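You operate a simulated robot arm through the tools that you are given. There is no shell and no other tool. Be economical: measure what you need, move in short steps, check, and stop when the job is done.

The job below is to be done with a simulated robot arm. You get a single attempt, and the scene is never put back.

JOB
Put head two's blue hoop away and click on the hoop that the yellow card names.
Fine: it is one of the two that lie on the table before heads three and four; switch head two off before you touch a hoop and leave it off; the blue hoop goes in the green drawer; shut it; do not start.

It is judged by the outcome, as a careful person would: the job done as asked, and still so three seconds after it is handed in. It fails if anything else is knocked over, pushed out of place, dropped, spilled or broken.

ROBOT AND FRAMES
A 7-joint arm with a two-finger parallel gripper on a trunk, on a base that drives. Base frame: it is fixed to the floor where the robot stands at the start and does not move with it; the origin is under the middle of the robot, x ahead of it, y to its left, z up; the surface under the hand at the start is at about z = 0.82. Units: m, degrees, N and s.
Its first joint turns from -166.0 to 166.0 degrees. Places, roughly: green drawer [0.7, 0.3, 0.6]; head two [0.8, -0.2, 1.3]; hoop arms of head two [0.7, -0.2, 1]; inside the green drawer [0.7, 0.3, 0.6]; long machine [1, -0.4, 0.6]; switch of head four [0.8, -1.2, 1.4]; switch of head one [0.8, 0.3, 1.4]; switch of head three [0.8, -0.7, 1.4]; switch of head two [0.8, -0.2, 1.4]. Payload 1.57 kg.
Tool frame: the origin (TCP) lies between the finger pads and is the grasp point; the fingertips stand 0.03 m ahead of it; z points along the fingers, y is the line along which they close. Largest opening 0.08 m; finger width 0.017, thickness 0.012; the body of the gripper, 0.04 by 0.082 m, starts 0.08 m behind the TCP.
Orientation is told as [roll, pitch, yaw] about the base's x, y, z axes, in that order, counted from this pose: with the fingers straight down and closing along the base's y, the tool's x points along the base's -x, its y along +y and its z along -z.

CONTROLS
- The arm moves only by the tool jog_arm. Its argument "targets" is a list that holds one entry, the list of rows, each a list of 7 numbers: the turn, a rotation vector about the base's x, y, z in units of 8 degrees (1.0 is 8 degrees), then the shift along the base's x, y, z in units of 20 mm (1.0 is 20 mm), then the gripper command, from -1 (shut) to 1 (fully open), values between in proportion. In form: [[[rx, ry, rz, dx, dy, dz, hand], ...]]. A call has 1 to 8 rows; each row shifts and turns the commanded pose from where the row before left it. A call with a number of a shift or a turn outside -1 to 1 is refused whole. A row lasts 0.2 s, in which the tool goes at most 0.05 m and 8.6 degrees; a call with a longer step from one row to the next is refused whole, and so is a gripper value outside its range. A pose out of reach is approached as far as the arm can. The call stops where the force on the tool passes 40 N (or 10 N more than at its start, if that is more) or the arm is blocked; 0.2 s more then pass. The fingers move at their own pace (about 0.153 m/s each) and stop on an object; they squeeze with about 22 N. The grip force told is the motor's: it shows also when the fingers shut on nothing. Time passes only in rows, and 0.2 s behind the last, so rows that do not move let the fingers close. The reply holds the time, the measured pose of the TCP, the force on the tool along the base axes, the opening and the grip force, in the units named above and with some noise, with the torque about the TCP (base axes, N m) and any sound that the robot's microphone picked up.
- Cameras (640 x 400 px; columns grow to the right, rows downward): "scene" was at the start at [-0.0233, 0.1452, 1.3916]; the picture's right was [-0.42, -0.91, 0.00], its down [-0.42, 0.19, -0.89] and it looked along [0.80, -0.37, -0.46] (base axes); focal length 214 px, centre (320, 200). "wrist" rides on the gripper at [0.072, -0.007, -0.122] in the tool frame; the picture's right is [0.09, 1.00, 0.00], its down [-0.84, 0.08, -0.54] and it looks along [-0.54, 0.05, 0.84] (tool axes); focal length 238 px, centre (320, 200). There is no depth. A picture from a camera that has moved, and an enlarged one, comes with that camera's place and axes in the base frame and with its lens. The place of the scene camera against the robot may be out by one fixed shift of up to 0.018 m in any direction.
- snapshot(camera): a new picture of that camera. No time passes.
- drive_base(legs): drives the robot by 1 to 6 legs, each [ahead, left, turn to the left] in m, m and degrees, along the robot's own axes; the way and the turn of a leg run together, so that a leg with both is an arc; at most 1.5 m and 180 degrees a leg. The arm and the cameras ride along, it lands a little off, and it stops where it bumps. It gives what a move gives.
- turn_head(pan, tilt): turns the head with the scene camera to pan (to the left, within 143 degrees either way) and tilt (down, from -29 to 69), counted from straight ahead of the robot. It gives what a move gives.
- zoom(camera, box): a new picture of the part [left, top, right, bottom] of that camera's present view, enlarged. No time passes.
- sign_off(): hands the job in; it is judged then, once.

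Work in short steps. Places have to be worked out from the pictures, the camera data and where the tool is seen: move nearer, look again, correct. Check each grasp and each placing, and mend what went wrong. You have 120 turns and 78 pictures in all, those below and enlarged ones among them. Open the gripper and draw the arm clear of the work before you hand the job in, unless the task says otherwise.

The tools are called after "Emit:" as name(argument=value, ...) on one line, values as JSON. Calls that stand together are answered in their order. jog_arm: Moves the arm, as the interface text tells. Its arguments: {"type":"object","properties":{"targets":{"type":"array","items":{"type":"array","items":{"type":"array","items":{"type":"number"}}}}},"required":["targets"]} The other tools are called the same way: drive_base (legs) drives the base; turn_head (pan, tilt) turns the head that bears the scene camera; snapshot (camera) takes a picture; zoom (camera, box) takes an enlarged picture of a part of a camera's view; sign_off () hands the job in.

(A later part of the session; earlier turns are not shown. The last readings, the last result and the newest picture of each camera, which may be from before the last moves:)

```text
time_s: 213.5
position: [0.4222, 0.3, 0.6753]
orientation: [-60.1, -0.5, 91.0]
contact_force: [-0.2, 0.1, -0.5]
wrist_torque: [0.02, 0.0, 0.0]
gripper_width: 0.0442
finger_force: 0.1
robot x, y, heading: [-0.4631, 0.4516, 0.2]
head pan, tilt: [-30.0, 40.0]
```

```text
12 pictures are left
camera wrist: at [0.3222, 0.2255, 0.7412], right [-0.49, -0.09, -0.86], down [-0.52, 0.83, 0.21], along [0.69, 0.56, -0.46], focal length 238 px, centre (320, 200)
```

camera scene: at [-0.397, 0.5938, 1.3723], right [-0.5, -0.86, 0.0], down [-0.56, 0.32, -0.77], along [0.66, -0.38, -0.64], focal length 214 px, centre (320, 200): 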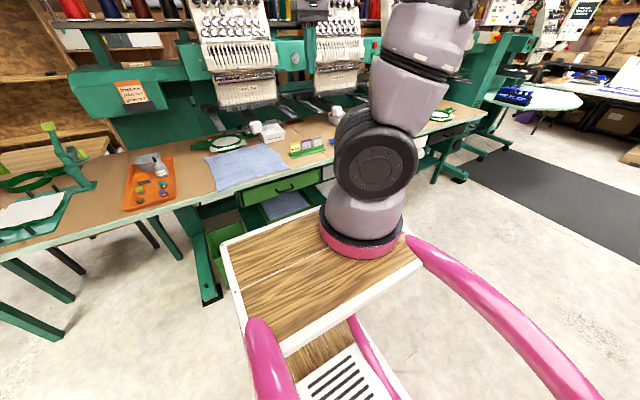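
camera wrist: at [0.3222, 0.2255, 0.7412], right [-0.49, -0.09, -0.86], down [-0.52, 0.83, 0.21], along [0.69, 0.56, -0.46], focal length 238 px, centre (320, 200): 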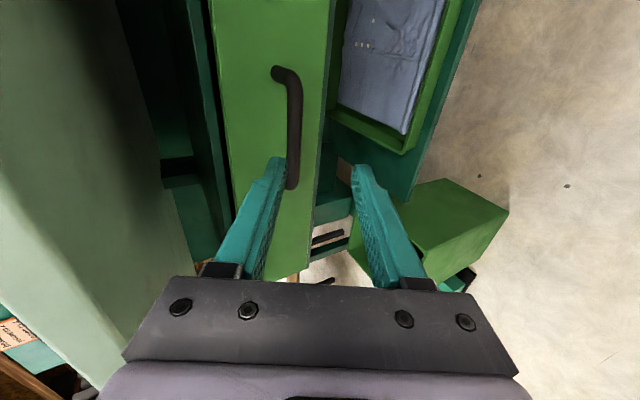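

Bar at (0.487, 0.293, 0.665) — centred between the fingers. Advance 52 mm and close.

Emit:
jog_arm(targets=[[[0, 0, 0, 0.9, 0, -0.1, 0.1], [0, 0, 0, 0.9, 0, 0, 0.1], [0, 0, 0, 0.9, 0, 0, 0.1], [0, 0, 0, 0, 0, 0, 0.1], [0, 0, 0, 0, 0, 0, -1], [0, 0, 0, 0, 0, 0, -1], [0, 0, 0, 0, 0, 0, -1]]])

```text
time_s: 215.1
position: [0.4734, 0.301, 0.6708]
orientation: [-59.9, -0.5, 91.0]
contact_force: [-5.4, -0.5, -14.9]
wrist_torque: [-0.21, 0.33, 0.14]
gripper_width: 0.0118
finger_force: 28.9
robot x, y, heading: [-0.4627, 0.4529, 0.2]
head pan, tilt: [-30.0, 40.0]
```

Bar is pinched (12 mm). Pull the drawer out by driving back 0.25 m.

Emit:
drive_base(legs=[[-0.25, 0, 0]])

```text
time_s: 217.0
position: [0.2191, 0.3033, 0.671]
orientation: [-60.2, -0.5, 91.2]
contact_force: [0.3, -17.4, -24.0]
wrist_torque: [-0.37, 0.46, -0.23]
gripper_width: 0.0117
finger_force: 29.0
robot x, y, heading: [-0.7206, 0.4515, 0.6]
head pan, tilt: [-30.0, 40.0]
```

The drawer came out with it. Release, back off and raise; then view the drawer.

Emit:
jog_arm(targets=[[[0, 0, 0, 0, 0, 0, 0.2], [0, 0, 0, 0, 0, 0, 0.2], [0, 0, 0, -0.8, 0, 0, 0.2], [0, 0, 0, -0.8, 0, 0, 0.2], [0, 0, 0, -0.8, 0, 0.3, 0.2], [0, 0, 0, -0.8, 0, 1, 0.2], [0, 0, 0, 0, 0, 1, 0.2], [0, 0, 0, 0, 0, 1, 0.2]]])

Emit:
jog_arm(targets=[[[0, 0.9, 0, 0, 0, 1, 0.2], [0, 0.9, 0, 0, 0, 1, 0.2], [0, 0.9, 0, 0, 0, 1, 0.2], [0, 0.9, 0, 0, 0, 1, 0.2], [0, 0.9, 0, 0, 0, 1, 0.2], [0, 0.9, 0, 0, 0, 1, 0.2], [0, 0.9, 0, 0, 0, 1, 0.2], [0, 0.9, 0, 0, 0, 1, 0.2]]])

Emit:
turn_head(pan=-8, tilt=38)

Emit:
snapshot(camera="scene")

```text
time_s: 218.8
position: [0.1547, 0.3045, 0.7392]
orientation: [-60.1, -0.6, 91.3]
contact_force: [-0.5, -0.7, 0.3]
wrist_torque: [0.01, 0.0, 0.01]
gripper_width: 0.0479
finger_force: 0.0
robot x, y, heading: [-0.7181, 0.4517, 0.3]
head pan, tilt: [-30.0, 40.0]
```

```text
time_s: 220.6
position: [0.155, 0.3017, 0.8986]
orientation: [-2.4, -1.3, 90.2]
contact_force: [-0.6, -0.8, -0.1]
wrist_torque: [-0.03, -0.04, 0.01]
gripper_width: 0.0481
finger_force: 0.1
robot x, y, heading: [-0.7192, 0.4536, 0.5]
head pan, tilt: [-30.0, 40.0]
```

```text
time_s: 221.4
position: [0.155, 0.3039, 0.8977]
orientation: [-2.6, -1.3, 90.2]
contact_force: [-0.6, -0.4, -0.6]
wrist_torque: [0.0, 0.02, 0.01]
gripper_width: 0.0481
finger_force: 0.1
robot x, y, heading: [-0.7158, 0.4505, 0.4]
head pan, tilt: [-8.0, 38.0]
```

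```text
11 pictures are left
camera scene: at [-0.7422, 0.6232, 1.3753], right [-0.13, -0.99, 0.0], down [-0.61, 0.08, -0.79], along [0.78, -0.1, -0.62], focal length 214 px, centre (320, 200)
```

scene: 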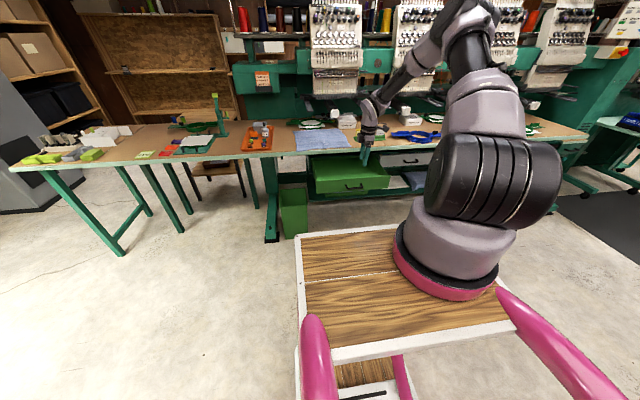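

Drawer is open ~25 cm and the arm posture is good. Now fetch the blue hoop: raise the hand, drive right then forward so the hand is above the hoop.

Emit:
jog_arm(targets=[[[-0.2, 0.1, 0, 0, 0, 1, 0.5], [0, 0, 0, 0, 0, 1, 0.5], [0, 0, 0, 0, 0, 1, 0.5], [0, 0, 0, 0, 0, 1, 0.5], [0, 0, 0, 0, 0, 1, 0.5], [0, 0, 0, 0, 0, 1, 0.5]]])

Emit:
drive_base(legs=[[0, -0.48, 0], [0.26, 0, 0]])

Emit:
snapshot(camera="wrist")

```text
time_s: 222.8
position: [0.1571, 0.3048, 1.0181]
orientation: [-1.7, 0.3, 90.3]
contact_force: [-0.7, -0.5, -0.3]
wrist_torque: [0.02, 0.0, -0.01]
gripper_width: 0.0597
finger_force: 0.0
robot x, y, heading: [-0.7171, 0.4513, 0.5]
head pan, tilt: [-8.0, 38.0]
```

```text
time_s: 227.2
position: [0.4284, -0.1716, 1.0182]
orientation: [-1.7, 0.3, 90.4]
contact_force: [0.3, 0.6, 0.1]
wrist_torque: [0.02, -0.01, 0.02]
gripper_width: 0.0599
finger_force: 0.2
robot x, y, heading: [-0.4476, -0.0286, 0.5]
head pan, tilt: [-8.0, 38.0]
```

```text
10 pictures are left
camera wrist: at [0.4332, -0.2429, 1.1406], right [-0.99, -0.1, -0.03], down [-0.1, 0.84, 0.54], along [-0.03, 0.54, -0.84], focal length 238 px, centre (320, 200)
```

wrist: 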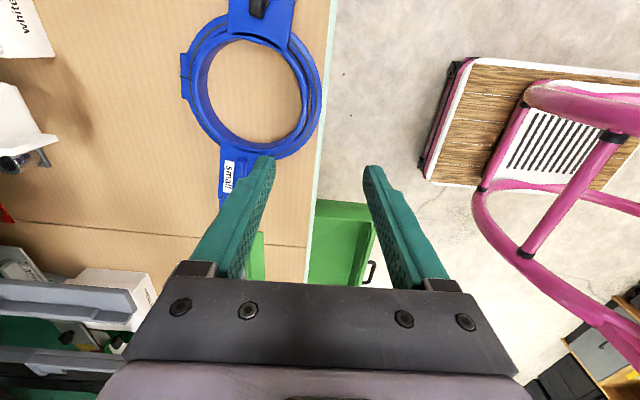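

Blue hoop centre ≈(0.513, -0.19), turned ~14°. I'll grip its front rim at (0.448, -0.175) radially: turn the hand -14°, lower to z=0.855 and close.

Emit:
jog_arm(targets=[[[0, 0, -0.9, 0.5, -0.1, -1, 0.5], [0, 0, -0.85, 0.5, -0.1, -1, 0.5], [0.1, 0, 0, 0, 0, -1, 0.5], [0.1, 0, 0, 0, 0, -1, 0.5], [0, 0, 0, 0, 0, -1, 0.5], [0, 0, 0, 0, 0, -1, 0.5], [0, 0, 0, 0, 0, -0.5, 0.5]]])

Emit:
zoom(camera="wrist", box=[140, 20, 440, 290])

```text
time_s: 228.8
position: [0.4476, -0.1756, 0.8877]
orientation: [-1.4, -1.4, 76.3]
contact_force: [-0.5, 0.2, -0.4]
wrist_torque: [-0.01, 0.0, 0.02]
gripper_width: 0.0601
finger_force: 0.1
robot x, y, heading: [-0.4465, -0.0282, 0.8]
head pan, tilt: [-8.0, 38.0]
```

```text
1.48 times, centred on (290, 155) of wrist
camera zoom: at [0.4356, -0.2491, 1.0086], right [-0.99, 0.14, -0.03], down [0.11, 0.82, 0.56], along [0.1, 0.55, -0.83], focal length 353 px, centre (364, 267)
```

zoom: 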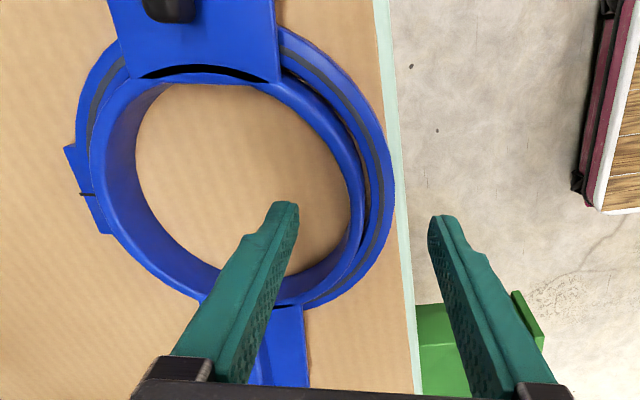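

Fingers straddle the front rim. Lower 33 mm and close.

Emit:
jog_arm(targets=[[[0, 0, 0, 0, 0, -0.8, 0.5], [0, 0, 0, 0, 0, -0.8, 0.5], [0, 0, 0, 0, 0, 0, 0], [0, 0, 0, 0, 0, 0, -1], [0, 0, 0, 0, 0, 0, -1], [0, 0, 0, 0, 0, 0, -1]]])

Emit:
jog_arm(targets=[[[0, 0, 0, 0, 0, 0.5, -1], [0, 0, 0, 0, 0, 1, -1], [0, 0, 0, 0, 0, 1, -1], [0, 0, 0.6, -0.5, 0, 1, -1], [0, 0, 0.6, -0.5, 0, 1, -1], [0, 0, 0.6, -0.5, 0, 1, -1]]])

```text
time_s: 230.2
position: [0.4492, -0.1756, 0.8555]
orientation: [-1.2, -1.2, 76.4]
contact_force: [0.6, 0.3, -0.7]
wrist_torque: [0.02, 0.04, 0.03]
gripper_width: 0.0179
finger_force: 22.6
robot x, y, heading: [-0.4475, -0.0285, 0.8]
head pan, tilt: [-8.0, 38.0]
```

```text
time_s: 231.6
position: [0.4186, -0.1756, 0.9649]
orientation: [-1.2, -1.3, 90.9]
contact_force: [0.1, -0.4, -1.5]
wrist_torque: [-0.02, 0.14, -0.02]
gripper_width: 0.0181
finger_force: 22.0
robot x, y, heading: [-0.4477, -0.0271, 0.9]
head pan, tilt: [-8.0, 38.0]
```

Hoop held (18 mm, ~1 N). Drive back and left to bring it over the open drawer.

Emit:
drive_base(legs=[[-0.13, 0, -0.8], [0, 0.46, 0]])

Emit:
snapshot(camera="wrist")

```text
time_s: 235.2
position: [0.2875, 0.2679, 0.9643]
orientation: [-1.3, -1.3, 89.9]
contact_force: [-0.1, 0.0, -0.8]
wrist_torque: [0.0, 0.08, 0.01]
gripper_width: 0.0182
finger_force: 21.7
robot x, y, heading: [-0.5761, 0.4332, -0.0]
head pan, tilt: [-8.0, 38.0]
```

```text
8 pictures are left
camera wrist: at [0.2913, 0.193, 1.0861], right [-1.0, -0.09, -0.03], down [-0.09, 0.82, 0.56], along [-0.03, 0.56, -0.83], focal length 238 px, centre (320, 200)
```

wrist: 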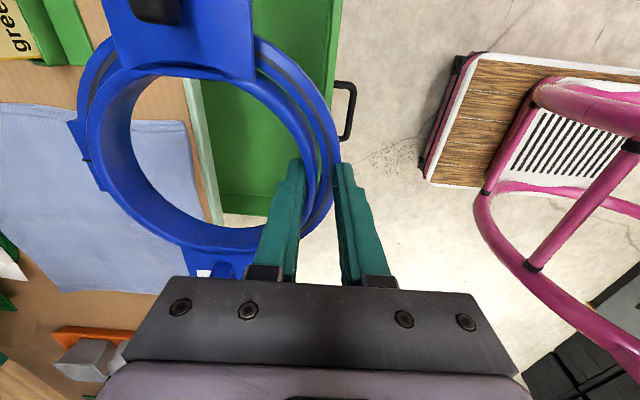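

Drawer interior is x≈0.283–0.428 visible (deeper under the table), y 0.09–0.49. The hoop is 0.165 deep, so I tilt its far edge down ~40° to pass below the table edge, lowering.

Emit:
jog_arm(targets=[[[0.15, 1, 0, 0.2, 0.4, 0, -1], [0, 1, 0, 0.2, 0.4, 0, -1], [0, 1, 0, 0, 0.3, -0.5, -1], [0, 1, 0, 0, 0, -1, -1], [0, 1, 0, 0, 0, -1, -1], [0, 0, 0, 0, 0, -1, -1], [0, 0, 0, 0, 0, -1, -1], [0, 0, 0, 0, 0, -1, -1]]])

Emit:
jog_arm(targets=[[[0, 0, 0, 0, 0, -1, -1], [0, 0, 0, 0, 0, -1, -1], [0, 0, 0, 0, 0, -0.7, -1], [0, 0, 0, 0, 0, 0, -1]]])

Emit:
snapshot(camera="wrist")

```text
time_s: 237.0
position: [0.2946, 0.2885, 0.8555]
orientation: [38.7, -1.8, 88.4]
contact_force: [0.4, -0.4, -0.5]
wrist_torque: [-0.03, 0.03, 0.05]
gripper_width: 0.018
finger_force: 22.1
robot x, y, heading: [-0.579, 0.43, -0.4]
head pan, tilt: [-8.0, 38.0]
```

```text
time_s: 238.0
position: [0.2941, 0.2896, 0.8014]
orientation: [38.7, -1.9, 88.5]
contact_force: [-0.2, 0.3, -1.0]
wrist_torque: [-0.01, 0.07, -0.01]
gripper_width: 0.018
finger_force: 21.8
robot x, y, heading: [-0.5809, 0.4319, -0.3]
head pan, tilt: [-8.0, 38.0]
```

```text
7 pictures are left
camera wrist: at [0.3752, 0.2117, 0.8909], right [-0.78, -0.09, 0.62], down [0.3, 0.81, 0.5], along [-0.55, 0.58, -0.61], focal length 238 px, centre (320, 200)
```

wrist: 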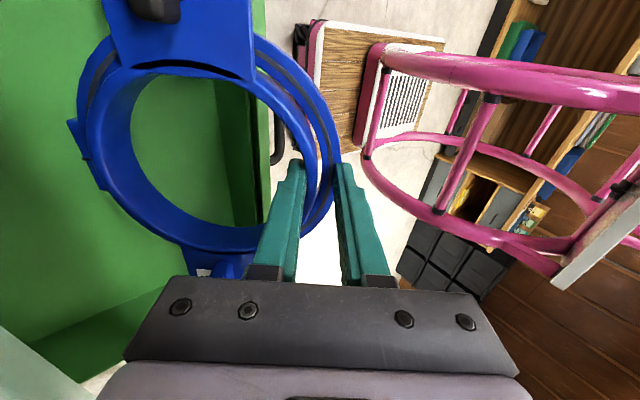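

Hoop's far edge is inside under the table level. Now level it out while lowering into the drawer.

Emit:
jog_arm(targets=[[[0, 0, 0, 0.2, 0, -1, -1], [0, -1, 0, 0.3, 0, -1, -1], [0, -1, 0, 0.35, 0, -0.9, -1], [0, -1, 0, 0.1, 0, -0.9, -1], [0, -1, 0, 0, 0, -0.9, -1], [0, -0.85, 0, 0, 0, -0.7, -1], [0, 0, 0, 0, 0, 0, -1]]])

Emit:
jog_arm(targets=[[[0, 0, 0, 0, 0, -0.25, -1], [0, 0, 0, 0, 0, -0.25, -1], [0, 0, 0, 0, 0, -0.25, -1]]])

```text
time_s: 239.3
position: [0.3179, 0.2913, 0.734]
orientation: [3.8, -2.4, 89.5]
contact_force: [-1.2, -0.3, 18.7]
wrist_torque: [-0.13, 0.52, 0.01]
gripper_width: 0.0181
finger_force: 22.0
out of reach, approached as far as the arm can: row 1
robot x, y, heading: [-0.5805, 0.4319, -0.1]
head pan, tilt: [-8.0, 38.0]
stopped in row 6: the force on the tool passed its limit at 61 N (the readings are from after the stop); the commanded pose is now the measured one
```

```text
time_s: 239.7
position: [0.3212, 0.2908, 0.7325]
orientation: [3.5, -2.5, 89.4]
contact_force: [0.3, 0.3, 13.2]
wrist_torque: [-0.11, 0.41, 0.04]
gripper_width: 0.0178
finger_force: 21.9
robot x, y, heading: [-0.5781, 0.4317, -0.3]
head pan, tilt: [-8.0, 38.0]
stopped in row 1: the force on the tool passed its limit at 46 N (the readings are from after the stop); the commanded pose is now the measured one
```

Contact is at the outer fingertip on the drawer's front panel top (x≈0.29). Lift 10 mm, move 16 mm deeper with a slight tilt, and lower again.

Emit:
jog_arm(targets=[[[0, 0.5, 0, 0, 0, 0.6, -1], [0, 0.5, 0, 0.4, 0, 0, -1], [0, 0, 0, 0.45, 0, -0.3, -1], [0, 0, 0, 0, 0, -0.5, -1], [0, 0, 0, 0, 0, -0.5, -1], [0, -0.3, 0, 0, 0, -0.5, -1], [0, -0.3, 0, 0, 0, -0.4, -1]]])

Emit:
zoom(camera="wrist", box=[60, 40, 420, 300])

```text
time_s: 241.3
position: [0.3382, 0.2913, 0.7004]
orientation: [6.8, -2.4, 89.3]
contact_force: [0.2, 0.2, -1.6]
wrist_torque: [-0.04, 0.07, 0.0]
gripper_width: 0.0177
finger_force: 22.3
robot x, y, heading: [-0.5765, 0.4292, -0.2]
head pan, tilt: [-8.0, 38.0]
```

```text
1.54 times, centred on (240, 170) of wrist
camera zoom: at [0.3596, 0.2128, 0.8183], right [-0.99, -0.09, 0.11], down [0.0, 0.81, 0.58], along [-0.14, 0.58, -0.81], focal length 367 px, centre (443, 246)
```

zoom: 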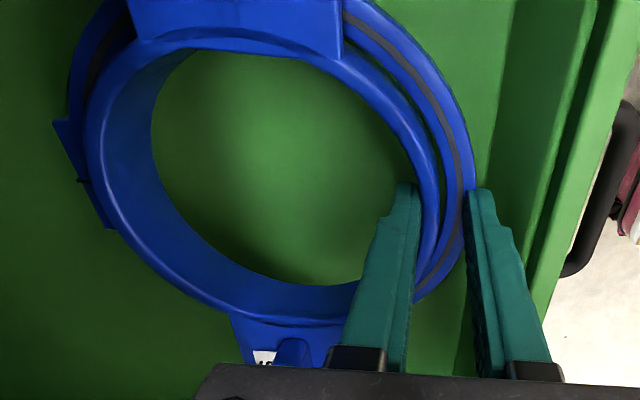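

Inside the drawer now. Level and lower gently to the floor.

Emit:
jog_arm(targets=[[[0, -0.4, 0, 0, 0, -0.3, -1], [0, -0.35, 0, 0, 0, -0.3, -1], [0, 0, 0, 0, 0, -0.3, -1], [0, 0, 0, 0, 0, -0.3, -1]]])

Emit:
jog_arm(targets=[[[0, 0, 0, 0, 0, -0.2, -1], [0, 0, 0, 0, 0, -0.2, -1], [0, 0, 0, 0, 0, -0.2, -1]]])

```text
time_s: 242.3
position: [0.3386, 0.2921, 0.6757]
orientation: [0.8, -2.6, 89.6]
contact_force: [-0.9, -1.0, -1.5]
wrist_torque: [0.0, 0.1, 0.0]
gripper_width: 0.018
finger_force: 22.1
robot x, y, heading: [-0.5788, 0.4325, -0.4]
head pan, tilt: [-8.0, 38.0]
```

```text
time_s: 243.1
position: [0.3382, 0.2905, 0.6641]
orientation: [0.8, -2.5, 89.6]
contact_force: [0.0, -0.7, -1.6]
wrist_torque: [0.01, 0.04, -0.04]
gripper_width: 0.018
finger_force: 22.1
robot x, y, heading: [-0.5793, 0.4286, -0.2]
head pan, tilt: [-8.0, 38.0]
```

Still free; continue in small steps.

Emit:
jog_arm(targets=[[[0, 0, 0, 0, 0, -0.2, -1], [0, 0, 0, 0, 0, -0.2, -1], [0, 0, 0, 0, 0, -0.15, -1]]])

Emit:
jog_arm(targets=[[[0, 0, 0, 0, 0, -0.15, -1], [0, 0, 0, 0, 0, -0.15, -1], [0, 0, 0, 0, 0, -0.1, -1]]])

```text
time_s: 243.9
position: [0.3378, 0.2914, 0.6556]
orientation: [0.6, -2.5, 89.6]
contact_force: [0.8, -1.4, 16.9]
wrist_torque: [-0.01, -0.17, 0.03]
gripper_width: 0.0183
finger_force: 22.2
robot x, y, heading: [-0.578, 0.4289, -0.0]
head pan, tilt: [-8.0, 38.0]
```

```text
time_s: 244.4
position: [0.3416, 0.2919, 0.6545]
orientation: [0.2, -2.4, 89.6]
contact_force: [-0.2, 0.2, 9.4]
wrist_torque: [-0.01, -0.02, 0.04]
gripper_width: 0.0183
finger_force: 22.1
robot x, y, heading: [-0.5772, 0.4321, -0.3]
head pan, tilt: [-8.0, 38.0]
stopped in row 2: the force on the tool passed its limit at 45 N (the readings are from after the stop); the commanded pose is now the measured one
```

On the drawer floor. Release and lift straight up.

Emit:
jog_arm(targets=[[[0, 0, 0, 0, 0, 0, 0], [0, 0, 0, 0, 0, 0, 0], [0, 0, 0, 0, 0, 0.5, 0], [0, 0, 0, 0, 0, 1, 0], [0, 0, 0, 0, 0, 1, 0], [0, 0, 0, 0, 0, 1, 0], [0, 0, 0, 0, 0, 1, 0], [0, 0, 0, 0, 0, 1, 0]]])

Emit:
jog_arm(targets=[[[0, 0, 0, 0, 0, 1, 0], [0, 0, 0, 0, 0, 1, 0], [0, 0, 0, 0, 0, 1, 0], [0, 0, 0, 0, 0, 1, 0], [0, 0, 0, 0, 0, 1, 0]]])

Emit:
zoom(camera="wrist", box=[60, 0, 460, 290])

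```text
time_s: 246.2
position: [0.3402, 0.2928, 0.7634]
orientation: [0.5, -2.6, 89.6]
contact_force: [0.0, -0.1, -0.5]
wrist_torque: [-0.02, 0.0, 0.0]
gripper_width: 0.0401
finger_force: 0.2
robot x, y, heading: [-0.5803, 0.4282, -0.2]
head pan, tilt: [-8.0, 38.0]
```

```text
time_s: 247.4
position: [0.3395, 0.2914, 0.8642]
orientation: [0.5, -2.5, 89.5]
contact_force: [-0.4, -0.1, 0.5]
wrist_torque: [0.03, 0.03, -0.01]
gripper_width: 0.04
finger_force: 0.0
robot x, y, heading: [-0.576, 0.4256, -0.2]
head pan, tilt: [-8.0, 38.0]
```

```text
1.38 times, centred on (260, 145) of wrist
camera zoom: at [0.3483, 0.2139, 0.9831], right [-1.0, -0.09, 0.0], down [-0.07, 0.81, 0.58], along [-0.05, 0.58, -0.82], focal length 329 px, centre (403, 276)
```

zoom: 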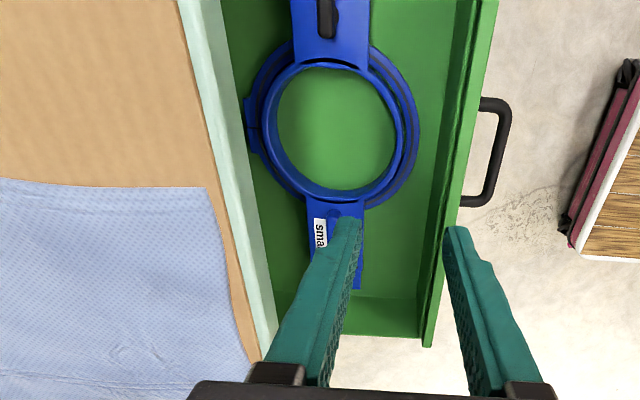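

Blue hoop lies wholly inside the drawer. To shut it, I back off, repeat the handle pinch pose and push.

Emit:
drive_base(legs=[[-0.175, 0, 0]])

Emit:
jog_arm(targets=[[[0, -1, 0, 0, 0, 0, 0.1], [0, -1, 0, 0, 0.3, 0, 0.1], [0, -1, 0, 0, 0.3, -0.5, 0.1], [0, -1, 0, 0, 0, -1, 0.1], [0, -1, 0, 0, 0, -1, 0.1], [0, -1, 0, 0, 0, -1, 0.1], [0, -1, 0, 0, 0, -1, 0.1], [0, -0.55, 0, 0, 0, -1, 0.1]]])

Emit:
jog_arm(targets=[[[0, 0, 0, 0, 0, -1, 0.1], [0, 0, 0, 0, 0, -1, 0.1], [0, 0, 0, 0, 0, -1, 0.1], [0, 0, 0, 0, 0, -1, 0.1], [0, 0, 0, 0, 0, 0, 0.1]]])

```text
time_s: 248.9
position: [0.1646, 0.2913, 0.8646]
orientation: [0.5, -2.5, 89.5]
contact_force: [-0.1, -0.6, 0.8]
wrist_torque: [0.02, -0.01, 0.01]
gripper_width: 0.0398
finger_force: 0.0
robot x, y, heading: [-0.7558, 0.4256, -0.1]
head pan, tilt: [-8.0, 38.0]
```

```text
time_s: 250.7
position: [0.1657, 0.3054, 0.7553]
orientation: [-60.1, -1.6, 91.9]
contact_force: [-0.2, -0.1, 0.0]
wrist_torque: [0.0, 0.02, -0.03]
gripper_width: 0.0438
finger_force: 0.0
robot x, y, heading: [-0.7508, 0.4341, -0.1]
head pan, tilt: [-8.0, 38.0]
```

```text
time_s: 251.9
position: [0.1657, 0.3044, 0.6739]
orientation: [-60.0, -1.6, 91.9]
contact_force: [-0.9, -0.1, -0.7]
wrist_torque: [0.0, -0.01, -0.02]
gripper_width: 0.0442
finger_force: 0.0
robot x, y, heading: [-0.7573, 0.4302, -0.1]
head pan, tilt: [-8.0, 38.0]
```

In position; advance onto the bar, pinch, and drive forward to close.

Emit:
jog_arm(targets=[[[0, 0, 0, 0.9, 0, -0.1, 0.1], [0, 0, 0, 0.9, 0, 0, 0.1], [0, 0, 0, 0.9, 0, 0, 0.1], [0, 0, 0, 0, 0, 0, 0.1], [0, 0, 0, 0, 0, 0, -1], [0, 0, 0, 0, 0, 0, -1], [0, 0, 0, 0, 0, 0, -1]]])

Emit:
drive_base(legs=[[0.245, 0, 0]])

```text
time_s: 253.5
position: [0.2216, 0.3021, 0.6753]
orientation: [-60.4, -1.6, 92.1]
contact_force: [-0.1, -3.4, 34.2]
wrist_torque: [-0.35, -0.94, 0.19]
gripper_width: 0.011
finger_force: 28.6
robot x, y, heading: [-0.7561, 0.428, -0.4]
head pan, tilt: [-8.0, 38.0]
```

```text
time_s: 255.3
position: [0.4639, 0.3028, 0.6755]
orientation: [-60.4, -1.5, 92.0]
contact_force: [3.4, 13.8, 37.3]
wrist_torque: [-0.13, -1.08, 0.32]
gripper_width: 0.011
finger_force: 28.1
robot x, y, heading: [-0.5119, 0.4273, -0.2]
head pan, tilt: [-8.0, 38.0]
```

Almost shut (hand at 0.464 vs 0.4734 when closed). Relieve the vertical load and push the last bit.

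Emit:
jog_arm(targets=[[[0, 0, 0, 0, 0, 0.1, -1], [0, 0, 0, 0.25, 0, 0.05, -1], [0, 0, 0, 0.25, 0, 0, -1], [0, 0, 0, 0.2, 0, 0, -1]]])

Emit:
jog_arm(targets=[[[0, 0, 0, 0.2, 0, 0, -1], [0, 0, 0, 0.2, 0, 0, -1], [0, 0, 0, 0.2, 0, 0, -1]]])

```text
time_s: 255.9
position: [0.4641, 0.3039, 0.6762]
orientation: [-60.1, -1.6, 92.0]
contact_force: [-29.2, 2.4, 26.2]
wrist_torque: [-0.13, -0.21, -0.12]
gripper_width: 0.0101
finger_force: 28.0
robot x, y, heading: [-0.5079, 0.4302, -0.3]
head pan, tilt: [-8.0, 38.0]
stopped in row 3: the force on the tool passed its limit at 62 N (the readings are from after the stop); the commanded pose is now the measured one
```

```text
time_s: 256.2
position: [0.4648, 0.3032, 0.6756]
orientation: [-60.0, -1.6, 92.1]
contact_force: [-28.1, 1.3, 25.0]
wrist_torque: [-0.05, -0.25, -0.08]
gripper_width: 0.0105
finger_force: 28.2
robot x, y, heading: [-0.5113, 0.4331, -0.4]
head pan, tilt: [-8.0, 38.0]
stopped in row 1: the force on the tool passed its limit at 57 N (the readings are from after the stop); the commanded pose is now the measured one
```

Firm stop; the drawer had been nudged ~1 cm in while placing, so this should be fully shut. Release, back off and check.

Emit:
jog_arm(targets=[[[0, 0, 0, 0, 0, 0, 0.2], [0, 0, 0, 0, 0, 0, 0.2], [0, 0, 0, -0.9, 0, 0, 0.2], [0, 0, 0, -0.9, 0, 0, 0.2], [0, 0, 0, -0.9, 0, 0, 0.2], [0, 0, 0, 0, 0, 0, 0.2]]])

Emit:
drive_base(legs=[[-0.12, 0, 0]])

Emit:
jog_arm(targets=[[[0, 0.9, 0, 0, 0, 1, 0.2], [0, 0.9, 0, 0, 0, 1, 0.2], [0, 0.9, 0, 0, 0, 1, 0.2], [0, 0.9, 0, 0, 0, 1, 0.2], [0, 0.9, 0, 0, 0, 1, 0.2], [0, 0.9, 0, 0, 0, 1, 0.2], [0, 0.9, 0, 0, 0, 1, 0.2], [0, 0.9, 0, 0, 0, 1, 0.2]]])

Emit:
zoom(camera="scene", box=[280, 100, 480, 225])

```text
time_s: 257.6
position: [0.4114, 0.3044, 0.6747]
orientation: [-59.8, -1.6, 92.1]
contact_force: [0.1, 0.9, -0.4]
wrist_torque: [0.01, 0.0, -0.03]
gripper_width: 0.0482
finger_force: 0.0
robot x, y, heading: [-0.512, 0.4267, -0.4]
head pan, tilt: [-8.0, 38.0]
```

```text
time_s: 258.9
position: [0.2863, 0.3057, 0.6745]
orientation: [-60.0, -1.6, 92.0]
contact_force: [-0.6, -0.5, 0.1]
wrist_torque: [-0.01, -0.03, -0.02]
gripper_width: 0.0478
finger_force: 0.1
robot x, y, heading: [-0.6377, 0.4328, -0.4]
head pan, tilt: [-8.0, 38.0]
```

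```text
time_s: 260.6
position: [0.2864, 0.3036, 0.8353]
orientation: [-2.3, -2.8, 89.7]
contact_force: [0.8, 0.0, -0.4]
wrist_torque: [0.04, 0.01, 0.0]
gripper_width: 0.0479
finger_force: 0.0
robot x, y, heading: [-0.6337, 0.4291, -0.4]
head pan, tilt: [-8.0, 38.0]
```

```text
3.20 times, centred on (380, 162) of scene
camera zoom: at [-0.655, 0.6019, 1.3753], right [-0.14, -0.99, 0.0], down [-0.61, 0.09, -0.79], along [0.78, -0.11, -0.62], focal length 686 px, centre (128, 320)
```

zoom: 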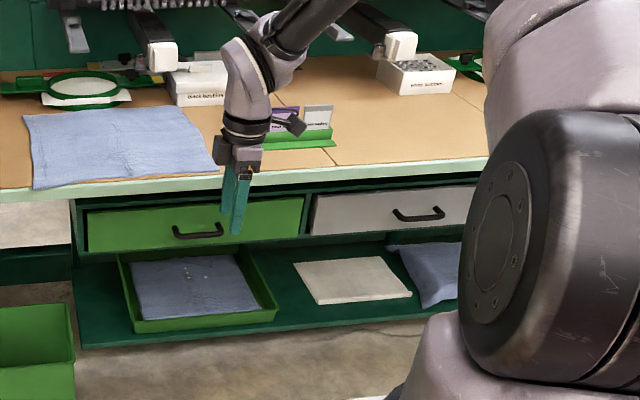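

Drawer is flush shut. Now the green hoop: raise the hand and drive to stand before it, then look once.

Emit:
jog_arm(targets=[[[0.3, 0, 0, 0, 0, 1, 0.5], [0, 0.3, 0, 0, 0, 1, 0.5], [0, 0, 0, 0, 0, 1, 0.5], [0, 0, 0, 0, 0, 1, 0.5], [0, 0, 0, 0, 0, 1, 0.5], [0, 0, 0, 0, 0, 1, 0.5], [0, 0, 0, 0, 0, 1, 0.5], [0, 0, 0, 0, 0, 1, 0.5]]])

Emit:
drive_base(legs=[[0, -1.175, 0.4], [0.23, 0, 0]])

Emit:
snapshot(camera="wrist")

```text
time_s: 262.4
position: [0.2869, 0.3044, 0.9946]
orientation: [0.1, -4.9, 89.5]
contact_force: [0.4, 0.3, 0.2]
wrist_torque: [0.02, 0.01, 0.03]
gripper_width: 0.06
finger_force: 0.0
robot x, y, heading: [-0.634, 0.4274, -0.2]
head pan, tilt: [-8.0, 38.0]
```

```text
time_s: 269.9
position: [0.5161, -0.8923, 0.9942]
orientation: [0.1, -5.0, 89.7]
contact_force: [-1.2, 0.0, 1.3]
wrist_torque: [-0.01, 0.01, 0.02]
gripper_width: 0.0599
finger_force: 0.0
robot x, y, heading: [-0.4063, -0.7707, -0.2]
head pan, tilt: [-8.0, 38.0]
```

```text
3 pictures are left
camera wrist: at [0.5238, -0.9747, 1.1103], right [-1.0, -0.09, -0.01], down [-0.07, 0.79, 0.61], along [-0.05, 0.61, -0.79], focal length 238 px, centre (320, 200)
```

wrist: 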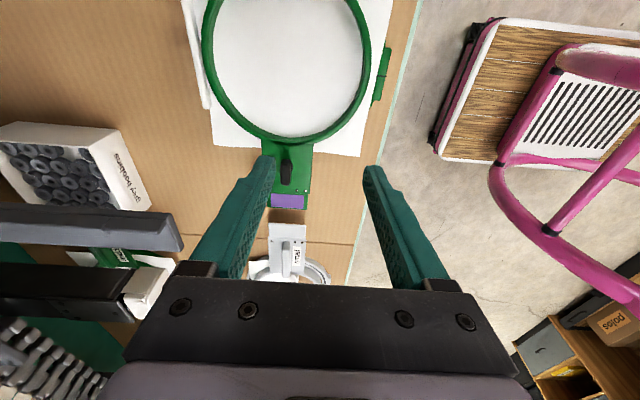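

Green hoop centre ≈(0.556, -0.938), aligned with y, its bracket faces me — it must be turned 180° to sit like the blue one did, so I need its far rim. First I grip the bracket/front rim and shift the hoop 8 cm toward me, clear of the machine arms.

Emit:
jog_arm(targets=[[[-0.3, 0, 0, -0.8, -0.75, -0.5, 0.5], [-0.3, 0, 0, -0.8, -0.75, -0.5, 0.5], [0, 0, 0, -0.8, -0.7, -1, 0.5], [0, 0, 0, 0, 0, -1, 0.5], [0, 0, 0, 0, 0, -1, 0.5], [0, 0, 0, 0, 0, -1, 0.5], [0, 0, 0, 0, 0, -1, 0.5], [0, 0, 0, 0, 0, -0.6, 0.5]]])

Emit:
jog_arm(targets=[[[0, 0, 0, 0, 0, 0, 0], [0, 0, 0, 0, 0, 0, -1], [0, 0, 0, 0, 0, 0, -1], [0, 0, 0, 0, 0, 0, -1]]])

```text
time_s: 271.7
position: [0.4701, -0.9354, 0.8645]
orientation: [-0.1, -0.1, 89.7]
contact_force: [-0.5, -1.0, 14.0]
wrist_torque: [0.0, -0.37, -0.02]
gripper_width: 0.0582
finger_force: 0.2
robot x, y, heading: [-0.4079, -0.7661, -0.0]
head pan, tilt: [-8.0, 38.0]
```

```text
time_s: 272.7
position: [0.4702, -0.9357, 0.8636]
orientation: [-0.1, -0.1, 89.8]
contact_force: [10.4, 1.2, 25.9]
wrist_torque: [0.04, -0.41, 0.02]
gripper_width: 0.0034
finger_force: 21.8
robot x, y, heading: [-0.405, -0.7685, -0.4]
head pan, tilt: [-8.0, 38.0]
```

Closed to only 3 mm, with upward force: the fingers slid over the flatter green rim or landed on its fabric. One close look.

Emit:
zoom(camera="wrist", box=[180, 40, 440, 240])

```text
2.00 times, centred on (310, 140) of wrist
camera zoom: at [0.4767, -1.0082, 0.9866], right [-1.0, -0.09, 0.0], down [-0.07, 0.84, 0.55], along [-0.05, 0.54, -0.84], focal length 477 px, centre (340, 320)
```

zoom: 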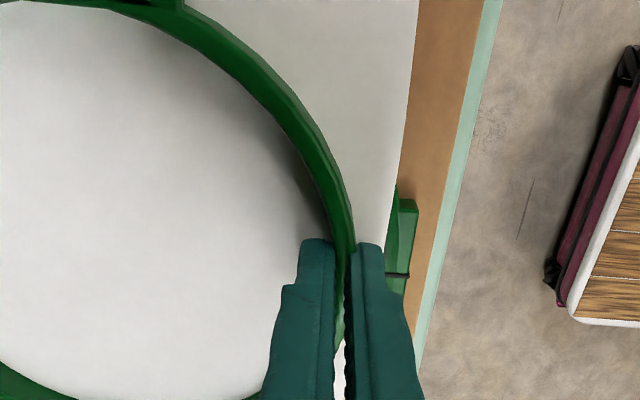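

It actually holds the thin inner-ring wall (3 mm) — a valid grip. I lift slightly, bring the hoop 8 cm toward me, set it down, and regrip the far wall.

Emit:
jog_arm(targets=[[[0, 0, 0, 0, 0, 0.4, -1], [0, 0, 0, -0.5, 0, 0.4, -1], [0, 0, 0, -1, 0, 0, -1], [0, 0, 0, -1, 0, 0, -1], [0, 0, 0, -1, 0, 0, -1], [0, 0, 0, -0.5, 0, 0, -1], [0, 0, 0, 0, 0, -0.4, -1], [0, 0, 0, 0, 0, -0.35, -1]]])

Emit:
jog_arm(targets=[[[0, 0, 0, 0, 0, 0, 0], [0, 0, 0, 0, 0, 0, 0], [0, 0, 0, 0, 0, 1, 0], [0, 0, 0, 0, 0, 1, 0], [0, 0, 0, 1, 0, 0, 0], [0, 0, 0, 1, 0, 0, 0], [0, 0, 0, 1, 0, 0, 0], [0, 0, 0, 1, 0, 0, 0]]])

Emit:
jog_arm(targets=[[[0, 0, 0, 1, 0, 0, 0], [0, 0, 0, 1, 0, 0, 0], [0, 0, 0, 1, 0, 0, 0], [0, 0, 0, 1, 0, 0, 0], [0, 0, 0, 0.1, 0, -0.7, 0], [0, 0, 0, 0, 0, -0.7, 0], [0, 0, 0, 0, 0, -0.4, 0], [0, 0, 0, 0, 0, 0, 0]]])

Emit:
jog_arm(targets=[[[0, 0, 0, 0, 0, 0, -1], [0, 0, 0, 0, 0, 0, -1], [0, 0, 0, 0, 0, 0, -1], [0, 0, 0, 0, 0, 0, -1]]])

```text
time_s: 274.5
position: [0.3883, -0.935, 0.8648]
orientation: [0.1, -0.2, 89.8]
contact_force: [-3.9, 0.2, 6.3]
wrist_torque: [0.03, -0.14, 0.03]
gripper_width: 0.0034
finger_force: 22.2
robot x, y, heading: [-0.4024, -0.7662, -0.0]
head pan, tilt: [-8.0, 38.0]
```

```text
time_s: 276.3
position: [0.4691, -0.9354, 0.9036]
orientation: [0.1, -0.3, 89.7]
contact_force: [0.2, -0.3, 0.4]
wrist_torque: [0.01, -0.02, 0.04]
gripper_width: 0.0404
finger_force: 0.1
robot x, y, heading: [-0.4048, -0.7678, -0.2]
head pan, tilt: [-8.0, 38.0]
```

```text
time_s: 278.1
position: [0.5499, -0.9375, 0.8655]
orientation: [0.2, -0.3, 89.6]
contact_force: [0.4, 0.6, -0.1]
wrist_torque: [0.0, 0.01, 0.01]
gripper_width: 0.0401
finger_force: 0.0
robot x, y, heading: [-0.4048, -0.7708, 0.1]
head pan, tilt: [-8.0, 38.0]
```

```text
time_s: 279.1
position: [0.5502, -0.9365, 0.8662]
orientation: [0.1, -0.2, 89.8]
contact_force: [-0.6, -0.3, -1.3]
wrist_torque: [-0.03, -0.11, -0.04]
gripper_width: 0.0167
finger_force: 21.9
robot x, y, heading: [-0.405, -0.7689, -0.1]
head pan, tilt: [-8.0, 38.0]
```

Far rim gripped (17 mm). Lift, back away, and turn the hoop 180° in free air.

Emit:
jog_arm(targets=[[[0, 0, 0, 0, 0, 0.5, -1], [0, 0, 0, -0.3, 0, 1, -1], [0, 0, 0, -0.5, 0, 1, -1], [0, 0, 0, -0.5, 0, 1, -1], [0, 0, 0, -0.5, 0, 1, -1], [0, 0, 0, 0, 0, 1, -1], [0, 0, 0, 0, 0, 1, -1], [0, 0, 0, 0, 0, 1, -1]]])

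Emit:
drive_base(legs=[[-0.26, 0, 0]])

Emit:
jog_arm(targets=[[[0, 0, -1, 0, 0, 0.5, -1], [0, 0, -1, 0, 0, 0.5, -1], [0, 0, -1, 0, 0, 0.5, -1], [0, 0, -1, 0, 0, 0, -1], [0, 0, -1, 0, 0, 0, -1], [0, 0, -1, 0, 0, 0, -1], [0, 0, -1, 0, 0, 0, -1], [0, 0, -1, 0, 0, 0, -1]]])

Emit:
jog_arm(targets=[[[0, 0, -1, 0, 0, 0, -1], [0, 0, -1, 0, 0, 0, -1], [0, 0, -1, 0, 0, 0, -1], [0, 0, -1, 0, 0, 0, -1], [0, 0, -1, 0, 0, 0, -1], [0, 0, -1, 0, 0, 0, -1], [0, 0, -1, 0, 0, 0, -1], [0, 0, -1, 0, 0, 0, -1]]])

Emit:
jog_arm(targets=[[[0, 0, -1, 0, 0, 0, -1], [0, 0, -1, 0, 0, 0, -1], [0, 0, -1, 0, 0, 0, -1], [0, 0, -1, 0, 0, 0, -1], [0, 0, -1, 0, 0, 0, -1], [0, 0, -1, 0, 0, 0, -1], [0, 0, -0.5, 0, 0, 0, -1], [0, 0, 0, 0, 0, 0, -1]]])

```text
time_s: 280.9
position: [0.5132, -0.9365, 1.0179]
orientation: [0.1, -0.2, 89.8]
contact_force: [0.5, -0.3, -1.9]
wrist_torque: [-0.01, -0.11, 0.0]
gripper_width: 0.017
finger_force: 21.7
robot x, y, heading: [-0.4111, -0.7679, -0.0]
head pan, tilt: [-8.0, 38.0]
```

```text
time_s: 282.7
position: [0.2552, -0.9374, 1.0179]
orientation: [0.1, -0.2, 89.5]
contact_force: [0.3, 0.0, -1.5]
wrist_torque: [0.01, -0.12, -0.03]
gripper_width: 0.0171
finger_force: 21.5
robot x, y, heading: [-0.6648, -0.7694, -0.1]
head pan, tilt: [-8.0, 38.0]
```

```text
time_s: 284.5
position: [0.2552, -0.9365, 1.0481]
orientation: [0.1, -0.2, 25.4]
contact_force: [0.3, -0.1, -1.5]
wrist_torque: [-0.08, -0.09, 0.02]
gripper_width: 0.0169
finger_force: 22.2
robot x, y, heading: [-0.6662, -0.7673, -0.1]
head pan, tilt: [-8.0, 38.0]
```

```text
time_s: 286.3
position: [0.256, -0.936, 1.0477]
orientation: [0.1, -0.2, -38.6]
contact_force: [0.2, 0.1, -0.4]
wrist_torque: [-0.09, 0.11, -0.01]
gripper_width: 0.017
finger_force: 22.2
robot x, y, heading: [-0.6656, -0.7703, -0.1]
head pan, tilt: [-8.0, 38.0]
```

```text
time_s: 288.1
position: [0.256, -0.9371, 1.0472]
orientation: [0.2, -0.1, -90.5]
contact_force: [-0.4, -0.3, -1.7]
wrist_torque: [0.01, 0.16, 0.0]
gripper_width: 0.0169
finger_force: 21.9
robot x, y, heading: [-0.667, -0.767, -0.3]
head pan, tilt: [-8.0, 38.0]
```

Turned; still firmly held. Drive to head two, stopping short of the arms.

Emit:
drive_base(legs=[[0, 0.772, 0.3], [0.175, 0, 0]])

```text
time_s: 293.4
position: [0.435, -0.164, 1.0472]
orientation: [0.0, -0.2, -90.6]
contact_force: [0.2, 0.0, -0.7]
wrist_torque: [-0.03, 0.12, 0.03]
gripper_width: 0.0168
finger_force: 22.0
robot x, y, heading: [-0.4866, 0.0101, -0.4]
head pan, tilt: [-8.0, 38.0]
```

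Lower to mounting height, square up, advance to just before the arm tips, and look.

Emit:
jog_arm(targets=[[[0, 0, 0.08, 0.5, 0, -0.9, -1], [0, 0, 0, 1, 0, -0.84, -1], [0, 0, 0, 0.5, 0, 0, -1], [0, 0, 0, 0, 0, 0, -1]]])

Emit:
turn_head(pan=-17, tilt=20)

Emit:
zoom(camera="scene", box=[240, 150, 400, 250])

```text
time_s: 294.4
position: [0.4731, -0.1639, 1.0129]
orientation: [0.0, -0.1, -89.9]
contact_force: [0.5, -0.8, -1.7]
wrist_torque: [0.01, 0.14, 0.02]
gripper_width: 0.0168
finger_force: 21.9
robot x, y, heading: [-0.4867, 0.005, -0.7]
head pan, tilt: [-8.0, 38.0]
```

```text
time_s: 295.2
position: [0.4728, -0.1638, 1.0115]
orientation: [0.1, -0.2, -89.9]
contact_force: [0.4, -0.6, -1.7]
wrist_torque: [-0.01, 0.14, -0.05]
gripper_width: 0.0166
finger_force: 21.6
robot x, y, heading: [-0.488, 0.0054, -0.2]
head pan, tilt: [-17.0, 20.0]
```

```text
4.00 times, centred on (320, 200) of scene
camera zoom: at [-0.5023, 0.1629, 1.4037], right [-0.3, -0.95, 0.0], down [-0.33, 0.1, -0.94], along [0.9, -0.28, -0.34], focal length 858 px, centre (320, 200)
```

zoom: 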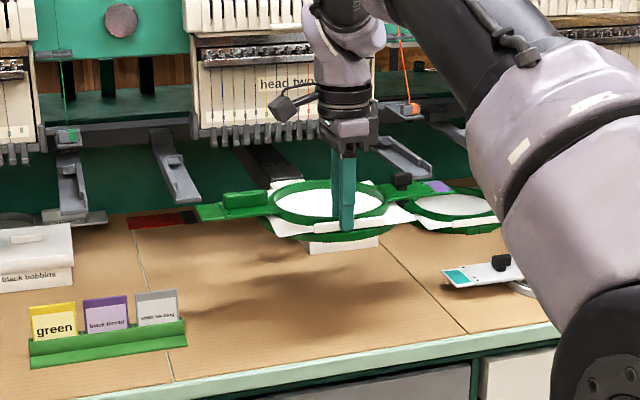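

Hoop is level, block left, and at arm height; relative to the arms it sits ~8 mm too far right. I shift left 8 mm and slide it in.

Emit:
jog_arm(targets=[[[0, 0, 0, 0, 0.4, 0, -1], [0, 0, 0, 0.8, 0, 0, -1], [0, 0, 0, 0.8, 0, 0, -1], [0, 0, 0, 0.8, 0, 0, -1], [0, 0, 0, 0.7, 0, 0, -1]]])

Emit:
jog_arm(targets=[[[0, 0, 0, 0.6, 0, 0, -1], [0, 0, 0, 0.6, 0, 0, -1], [0, 0, 0, 0.6, 0, 0, -1], [0, 0, 0, 0.6, 0, 0, -1]]])

```text
time_s: 296.1
position: [0.5071, -0.1564, 1.0099]
orientation: [-1.0, -0.1, -90.4]
contact_force: [-18.2, -1.1, 0.9]
wrist_torque: [-0.05, 0.38, 0.0]
gripper_width: 0.0166
finger_force: 22.1
robot x, y, heading: [-0.4863, 0.0046, -0.4]
head pan, tilt: [-17.0, 20.0]
stopped in row 4: the force on the tool passed its limit at 58 N (the readings are from after the stop); the commanded pose is now the measured one
```

```text
time_s: 296.5
position: [0.5075, -0.1572, 1.0065]
orientation: [-1.7, 0.2, -90.8]
contact_force: [-17.1, 0.9, 0.9]
wrist_torque: [0.01, 0.27, 0.06]
gripper_width: 0.0167
finger_force: 22.3
robot x, y, heading: [-0.4899, 0.0082, -0.4]
head pan, tilt: [-17.0, 20.0]
stopped in row 1: the force on the tool passed its limit at 54 N (the readings are from after the stop); the commanded pose is now the measured one
```

The tabs hit the arm tips; comparing with the blue hoop's seat, this one is ~9 mm low (sag). Back off, raise 14 mm, level it, retry.

Emit:
jog_arm(targets=[[[0, 0, 0, -0.7, 0, 0, -1], [0, -0.35, 0.08, 0, 0, 0.7, -1], [0, 0, 0, 0, 0, 0.05, -1], [0, 0, 0, 0.6, 0, 0, -1], [0, 0, 0, 0.6, 0, 0, -1], [0, 0, 0, 0.6, 0, 0, -1]]])

Emit:
jog_arm(targets=[[[0, 0, 0, 0.6, 0, 0, -1], [0, 0, 0, 0.6, 0, 0, -1], [0, 0, 0, 0.6, 0, 0, -1], [0, 0, 0, 0.6, 0, 0, -1]]])

```text
time_s: 297.9
position: [0.5308, -0.1561, 1.0208]
orientation: [1.2, 0.1, -89.9]
contact_force: [-0.6, -0.7, -0.5]
wrist_torque: [0.01, 0.1, 0.03]
gripper_width: 0.0168
finger_force: 22.1
robot x, y, heading: [-0.4872, 0.006, -0.7]
head pan, tilt: [-17.0, 20.0]
```

```text
time_s: 298.9
position: [0.5566, -0.1544, 1.0197]
orientation: [1.3, 0.1, -90.0]
contact_force: [-0.4, -1.1, -1.8]
wrist_torque: [0.01, 0.14, 0.05]
gripper_width: 0.0168
finger_force: 22.0
out of reach, approached as far as the arm can: row 3, 4
robot x, y, heading: [-0.484, 0.0095, -0.4]
head pan, tilt: [-17.0, 20.0]
```

Now it slides along the arms freely; arm is at full reach, so continue by driving the base forward.

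Emit:
drive_base(legs=[[0.07, 0, 0.4]])

```text
time_s: 299.9
position: [0.6278, -0.149, 1.0176]
orientation: [1.2, 0.0, -89.7]
contact_force: [-2.6, -13.1, -1.6]
wrist_torque: [-0.29, 0.22, -0.14]
gripper_width: 0.0168
finger_force: 22.5
robot x, y, heading: [-0.4207, 0.0055, 0.2]
head pan, tilt: [-17.0, 20.0]
```

A side force (-13 N) says the hoop is now too far left; ease 8 mm right and continue in slowly.

Emit:
jog_arm(targets=[[[0, 0, 0, 0, -0.4, 0, -1], [0, 0, 0, 0.2, 0, 0, -1], [0, 0, 0, 0.2, 0, 0, -1], [0, 0, 0, 0, 0, 0, -1]]])

Emit:
jog_arm(targets=[[[0, 0, 0, 0.3, 0, 0, -1], [0, 0, 0, 0.3, 0, 0, -1], [0, 0, 0, 0.3, 0, 0, -1]]])

```text
time_s: 300.9
position: [0.6289, -0.1558, 1.0184]
orientation: [1.4, 0.1, -89.7]
contact_force: [-0.3, 0.4, -1.4]
wrist_torque: [0.04, 0.13, 0.0]
gripper_width: 0.0167
finger_force: 22.0
out of reach, approached as far as the arm can: row 2
robot x, y, heading: [-0.4151, 0.0048, 0.1]
head pan, tilt: [-17.0, 20.0]
```

```text
time_s: 301.7
position: [0.6293, -0.1557, 1.0189]
orientation: [1.3, 0.1, -89.5]
contact_force: [0.3, 0.3, -2.4]
wrist_torque: [-0.01, 0.14, 0.0]
gripper_width: 0.0169
finger_force: 22.2
out of reach, approached as far as the arm can: row 1, 2, 3
robot x, y, heading: [-0.4139, 0.0058, -0.0]
head pan, tilt: [-17.0, 20.0]
```

Side force gone at y=-0.156. Push the rest with the base: 4 cm forward (it stops if it bumps).

Emit:
drive_base(legs=[[0.04, 0, 0]])

```text
time_s: 302.4
position: [0.6355, -0.157, 1.0162]
orientation: [0.5, 0.3, -90.0]
contact_force: [-8.3, 0.4, 0.1]
wrist_torque: [-0.05, 0.14, -0.02]
gripper_width: 0.0165
finger_force: 22.0
robot x, y, heading: [-0.4058, 0.0066, -0.2]
head pan, tilt: [-17.0, 20.0]
stopped in leg 1: the force on the tool passed its limit at 49 N (the readings are from after the stop); the commanded pose is now the measured one
```

Stopped at x=0.6355 with contact at tab height — likely the clips. Lower 3 mm to the nominal seat height and push again.

Emit:
jog_arm(targets=[[[0, 0, 0, -0.2, 0, 0, -1], [0, -0.06, 0, 0, -0.1, -0.2, -1], [0, 0, 0, 0, 0, 0, -1]]])

Emit:
drive_base(legs=[[0.03, 0, 0]])

```text
time_s: 303.2
position: [0.634, -0.1577, 1.0118]
orientation: [1.1, 0.3, -90.0]
contact_force: [-1.0, 5.5, -0.9]
wrist_torque: [-0.07, 0.11, 0.09]
gripper_width: 0.0168
finger_force: 21.9
robot x, y, heading: [-0.4073, 0.0061, 0.0]
head pan, tilt: [-17.0, 20.0]
```

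```text
time_s: 304.1
position: [0.6487, -0.1563, 1.0213]
orientation: [1.6, 0.3, -89.9]
contact_force: [-0.4, 1.4, -3.1]
wrist_torque: [-0.15, 0.29, 0.06]
gripper_width: 0.0171
finger_force: 22.0
robot x, y, heading: [-0.3927, 0.0102, -0.1]
head pan, tilt: [-17.0, 20.0]
stopped in leg 1: the robot was blocked; the commanded pose is now the measured one
```

It went in to x=0.649 — the expected seat. Gentle test: small tug backward to feel if it's clicked in.

Emit:
jog_arm(targets=[[[0, 0, 0, 0, 0, -0.1, -1], [0, 0, 0, -0.15, 0, 0, -1], [0, 0, 0, -0.15, 0, 0, -1]]])

```text
time_s: 304.9
position: [0.6426, -0.1574, 1.0171]
orientation: [1.5, 0.4, -90.0]
contact_force: [-0.4, 0.4, -1.3]
wrist_torque: [0.01, 0.09, 0.0]
gripper_width: 0.0172
finger_force: 22.0
robot x, y, heading: [-0.3886, 0.006, -0.1]
head pan, tilt: [-17.0, 20.0]
```

Still free in x, so not clicked. I use the last picture to see tabs against the arms.

Emit:
zoom(camera="scene", box=[255, 165, 385, 250])

```text
4.71 times, centred on (320, 208) of scene
camera zoom: at [-0.4079, 0.1626, 1.4037], right [-0.29, -0.96, 0.0], down [-0.33, 0.1, -0.94], along [0.9, -0.28, -0.34], focal length 1009 px, centre (320, 165)
```

zoom: 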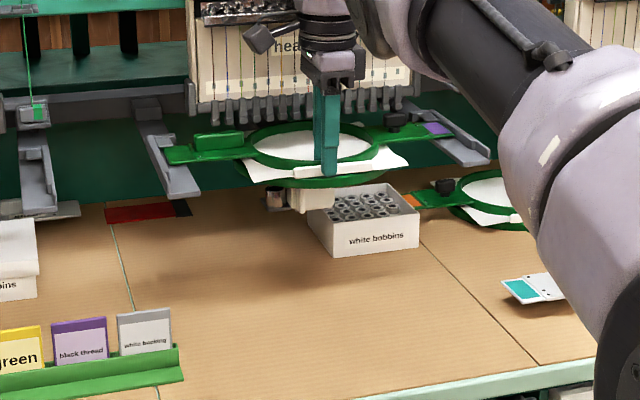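

Tabs lie on the arms just short of the small clips; they must be low to pass under them. Press the hoop down lightly onto the arms, then push forward.

Emit:
jog_arm(targets=[[[0, -0.1, 0, 0, 0, -0.15, -1], [0, 0, 0, 0, 0, -0.15, -1], [0, 0, 0, 0, 0, -0.1, -1], [0, 0, 0, 0, 0, 0, -1]]])

Emit:
drive_base(legs=[[0.025, 0, 0]])

```text
time_s: 305.9
position: [0.6424, -0.1568, 1.0107]
orientation: [2.5, 0.2, -90.0]
contact_force: [1.3, 0.2, 1.8]
wrist_torque: [-0.05, -0.12, 0.02]
gripper_width: 0.0168
finger_force: 21.8
robot x, y, heading: [-0.3908, 0.0039, 0.2]
head pan, tilt: [-17.0, 20.0]
```

```text
time_s: 306.6
position: [0.6454, -0.1582, 1.0143]
orientation: [2.5, 0.4, -90.2]
contact_force: [10.3, 0.8, -7.4]
wrist_torque: [0.06, 0.83, 0.03]
gripper_width: 0.017
finger_force: 22.6
robot x, y, heading: [-0.3863, 0.0063, 0.0]
head pan, tilt: [-17.0, 20.0]
stopped in leg 1: the robot was blocked; the commanded pose is now the measured one
```

Now the hoop pulls the hand forward and down (10 N, -7 N) — it seems captured by the clips. Tug test.

Emit:
jog_arm(targets=[[[0, 0, 0, -0.15, 0, 0, -1], [0, 0, 0, 0, 0, 0, -1]]])

```text
time_s: 307.2
position: [0.6447, -0.1584, 1.015]
orientation: [2.3, 0.4, -90.2]
contact_force: [-1.2, 2.1, -0.3]
wrist_torque: [-0.13, 0.07, 0.04]
gripper_width: 0.0167
finger_force: 21.7
robot x, y, heading: [-0.3854, 0.0038, 0.2]
head pan, tilt: [-17.0, 20.0]
```

Not conclusive; the arm is overstretched. I retract the arm 6 cm while bringing the base 6 cm closer, then push with the arm itself.

Emit:
jog_arm(targets=[[[0, 0, 0, -1, 0, 0, -1], [0, 0, 0, -1, 0, 0, -1], [0, 0, 0, -1, 0, 0, -1]]])

Emit:
drive_base(legs=[[0.05, 0, 0]])

Emit:
jog_arm(targets=[[[0, 0, 0, 0.25, 0, -0.1, -1], [0, 0, 0, 0.25, 0, -0.05, -1], [0, 0, 0, 0.25, 0, 0, -1], [0, 0, 0, 0.25, 0, 0, -1], [0, 0, 0, 0.25, 0, 0, -1], [0, 0, 0, 0.25, 0, 0, -1]]])

Emit:
jog_arm(targets=[[[0, 0, 0, 0.25, 0, 0, -1], [0, 0, 0, 0.25, 0, 0, -1], [0, 0, 0, 0.25, 0, 0, -1], [0, 0, 0, 0.25, 0, 0, -1]]])

```text
time_s: 308.0
position: [0.5834, -0.1566, 1.0066]
orientation: [1.9, 0.4, -90.1]
contact_force: [1.3, -0.6, -0.3]
wrist_torque: [0.07, 0.06, 0.02]
gripper_width: 0.0172
finger_force: 22.3
robot x, y, heading: [-0.3849, 0.0054, 0.0]
head pan, tilt: [-17.0, 20.0]
```

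```text
time_s: 308.9
position: [0.6359, -0.156, 1.0078]
orientation: [1.9, 0.4, -90.2]
contact_force: [-0.3, -0.2, -1.9]
wrist_torque: [0.03, 0.19, 0.0]
gripper_width: 0.017
finger_force: 22.1
robot x, y, heading: [-0.3287, 0.0068, -0.2]
head pan, tilt: [-17.0, 20.0]
```

```text
time_s: 310.4
position: [0.6552, -0.1573, 1.0183]
orientation: [2.6, 0.5, -90.5]
contact_force: [-2.5, 7.7, -4.3]
wrist_torque: [0.18, 0.35, 0.06]
gripper_width: 0.0172
finger_force: 21.6
robot x, y, heading: [-0.3337, 0.0082, -0.2]
head pan, tilt: [-17.0, 20.0]
```

```text
time_s: 311.6
position: [0.6544, -0.1562, 1.0234]
orientation: [2.4, 0.8, -90.6]
contact_force: [0.1, -0.5, -3.2]
wrist_torque: [-0.11, 0.32, 0.15]
gripper_width: 0.0173
finger_force: 22.2
robot x, y, heading: [-0.3473, 0.0004, -0.5]
head pan, tilt: [-17.0, 20.0]
stopped in row 4: the arm was blocked; the commanded pose is now the measured one
5 turns are left
```

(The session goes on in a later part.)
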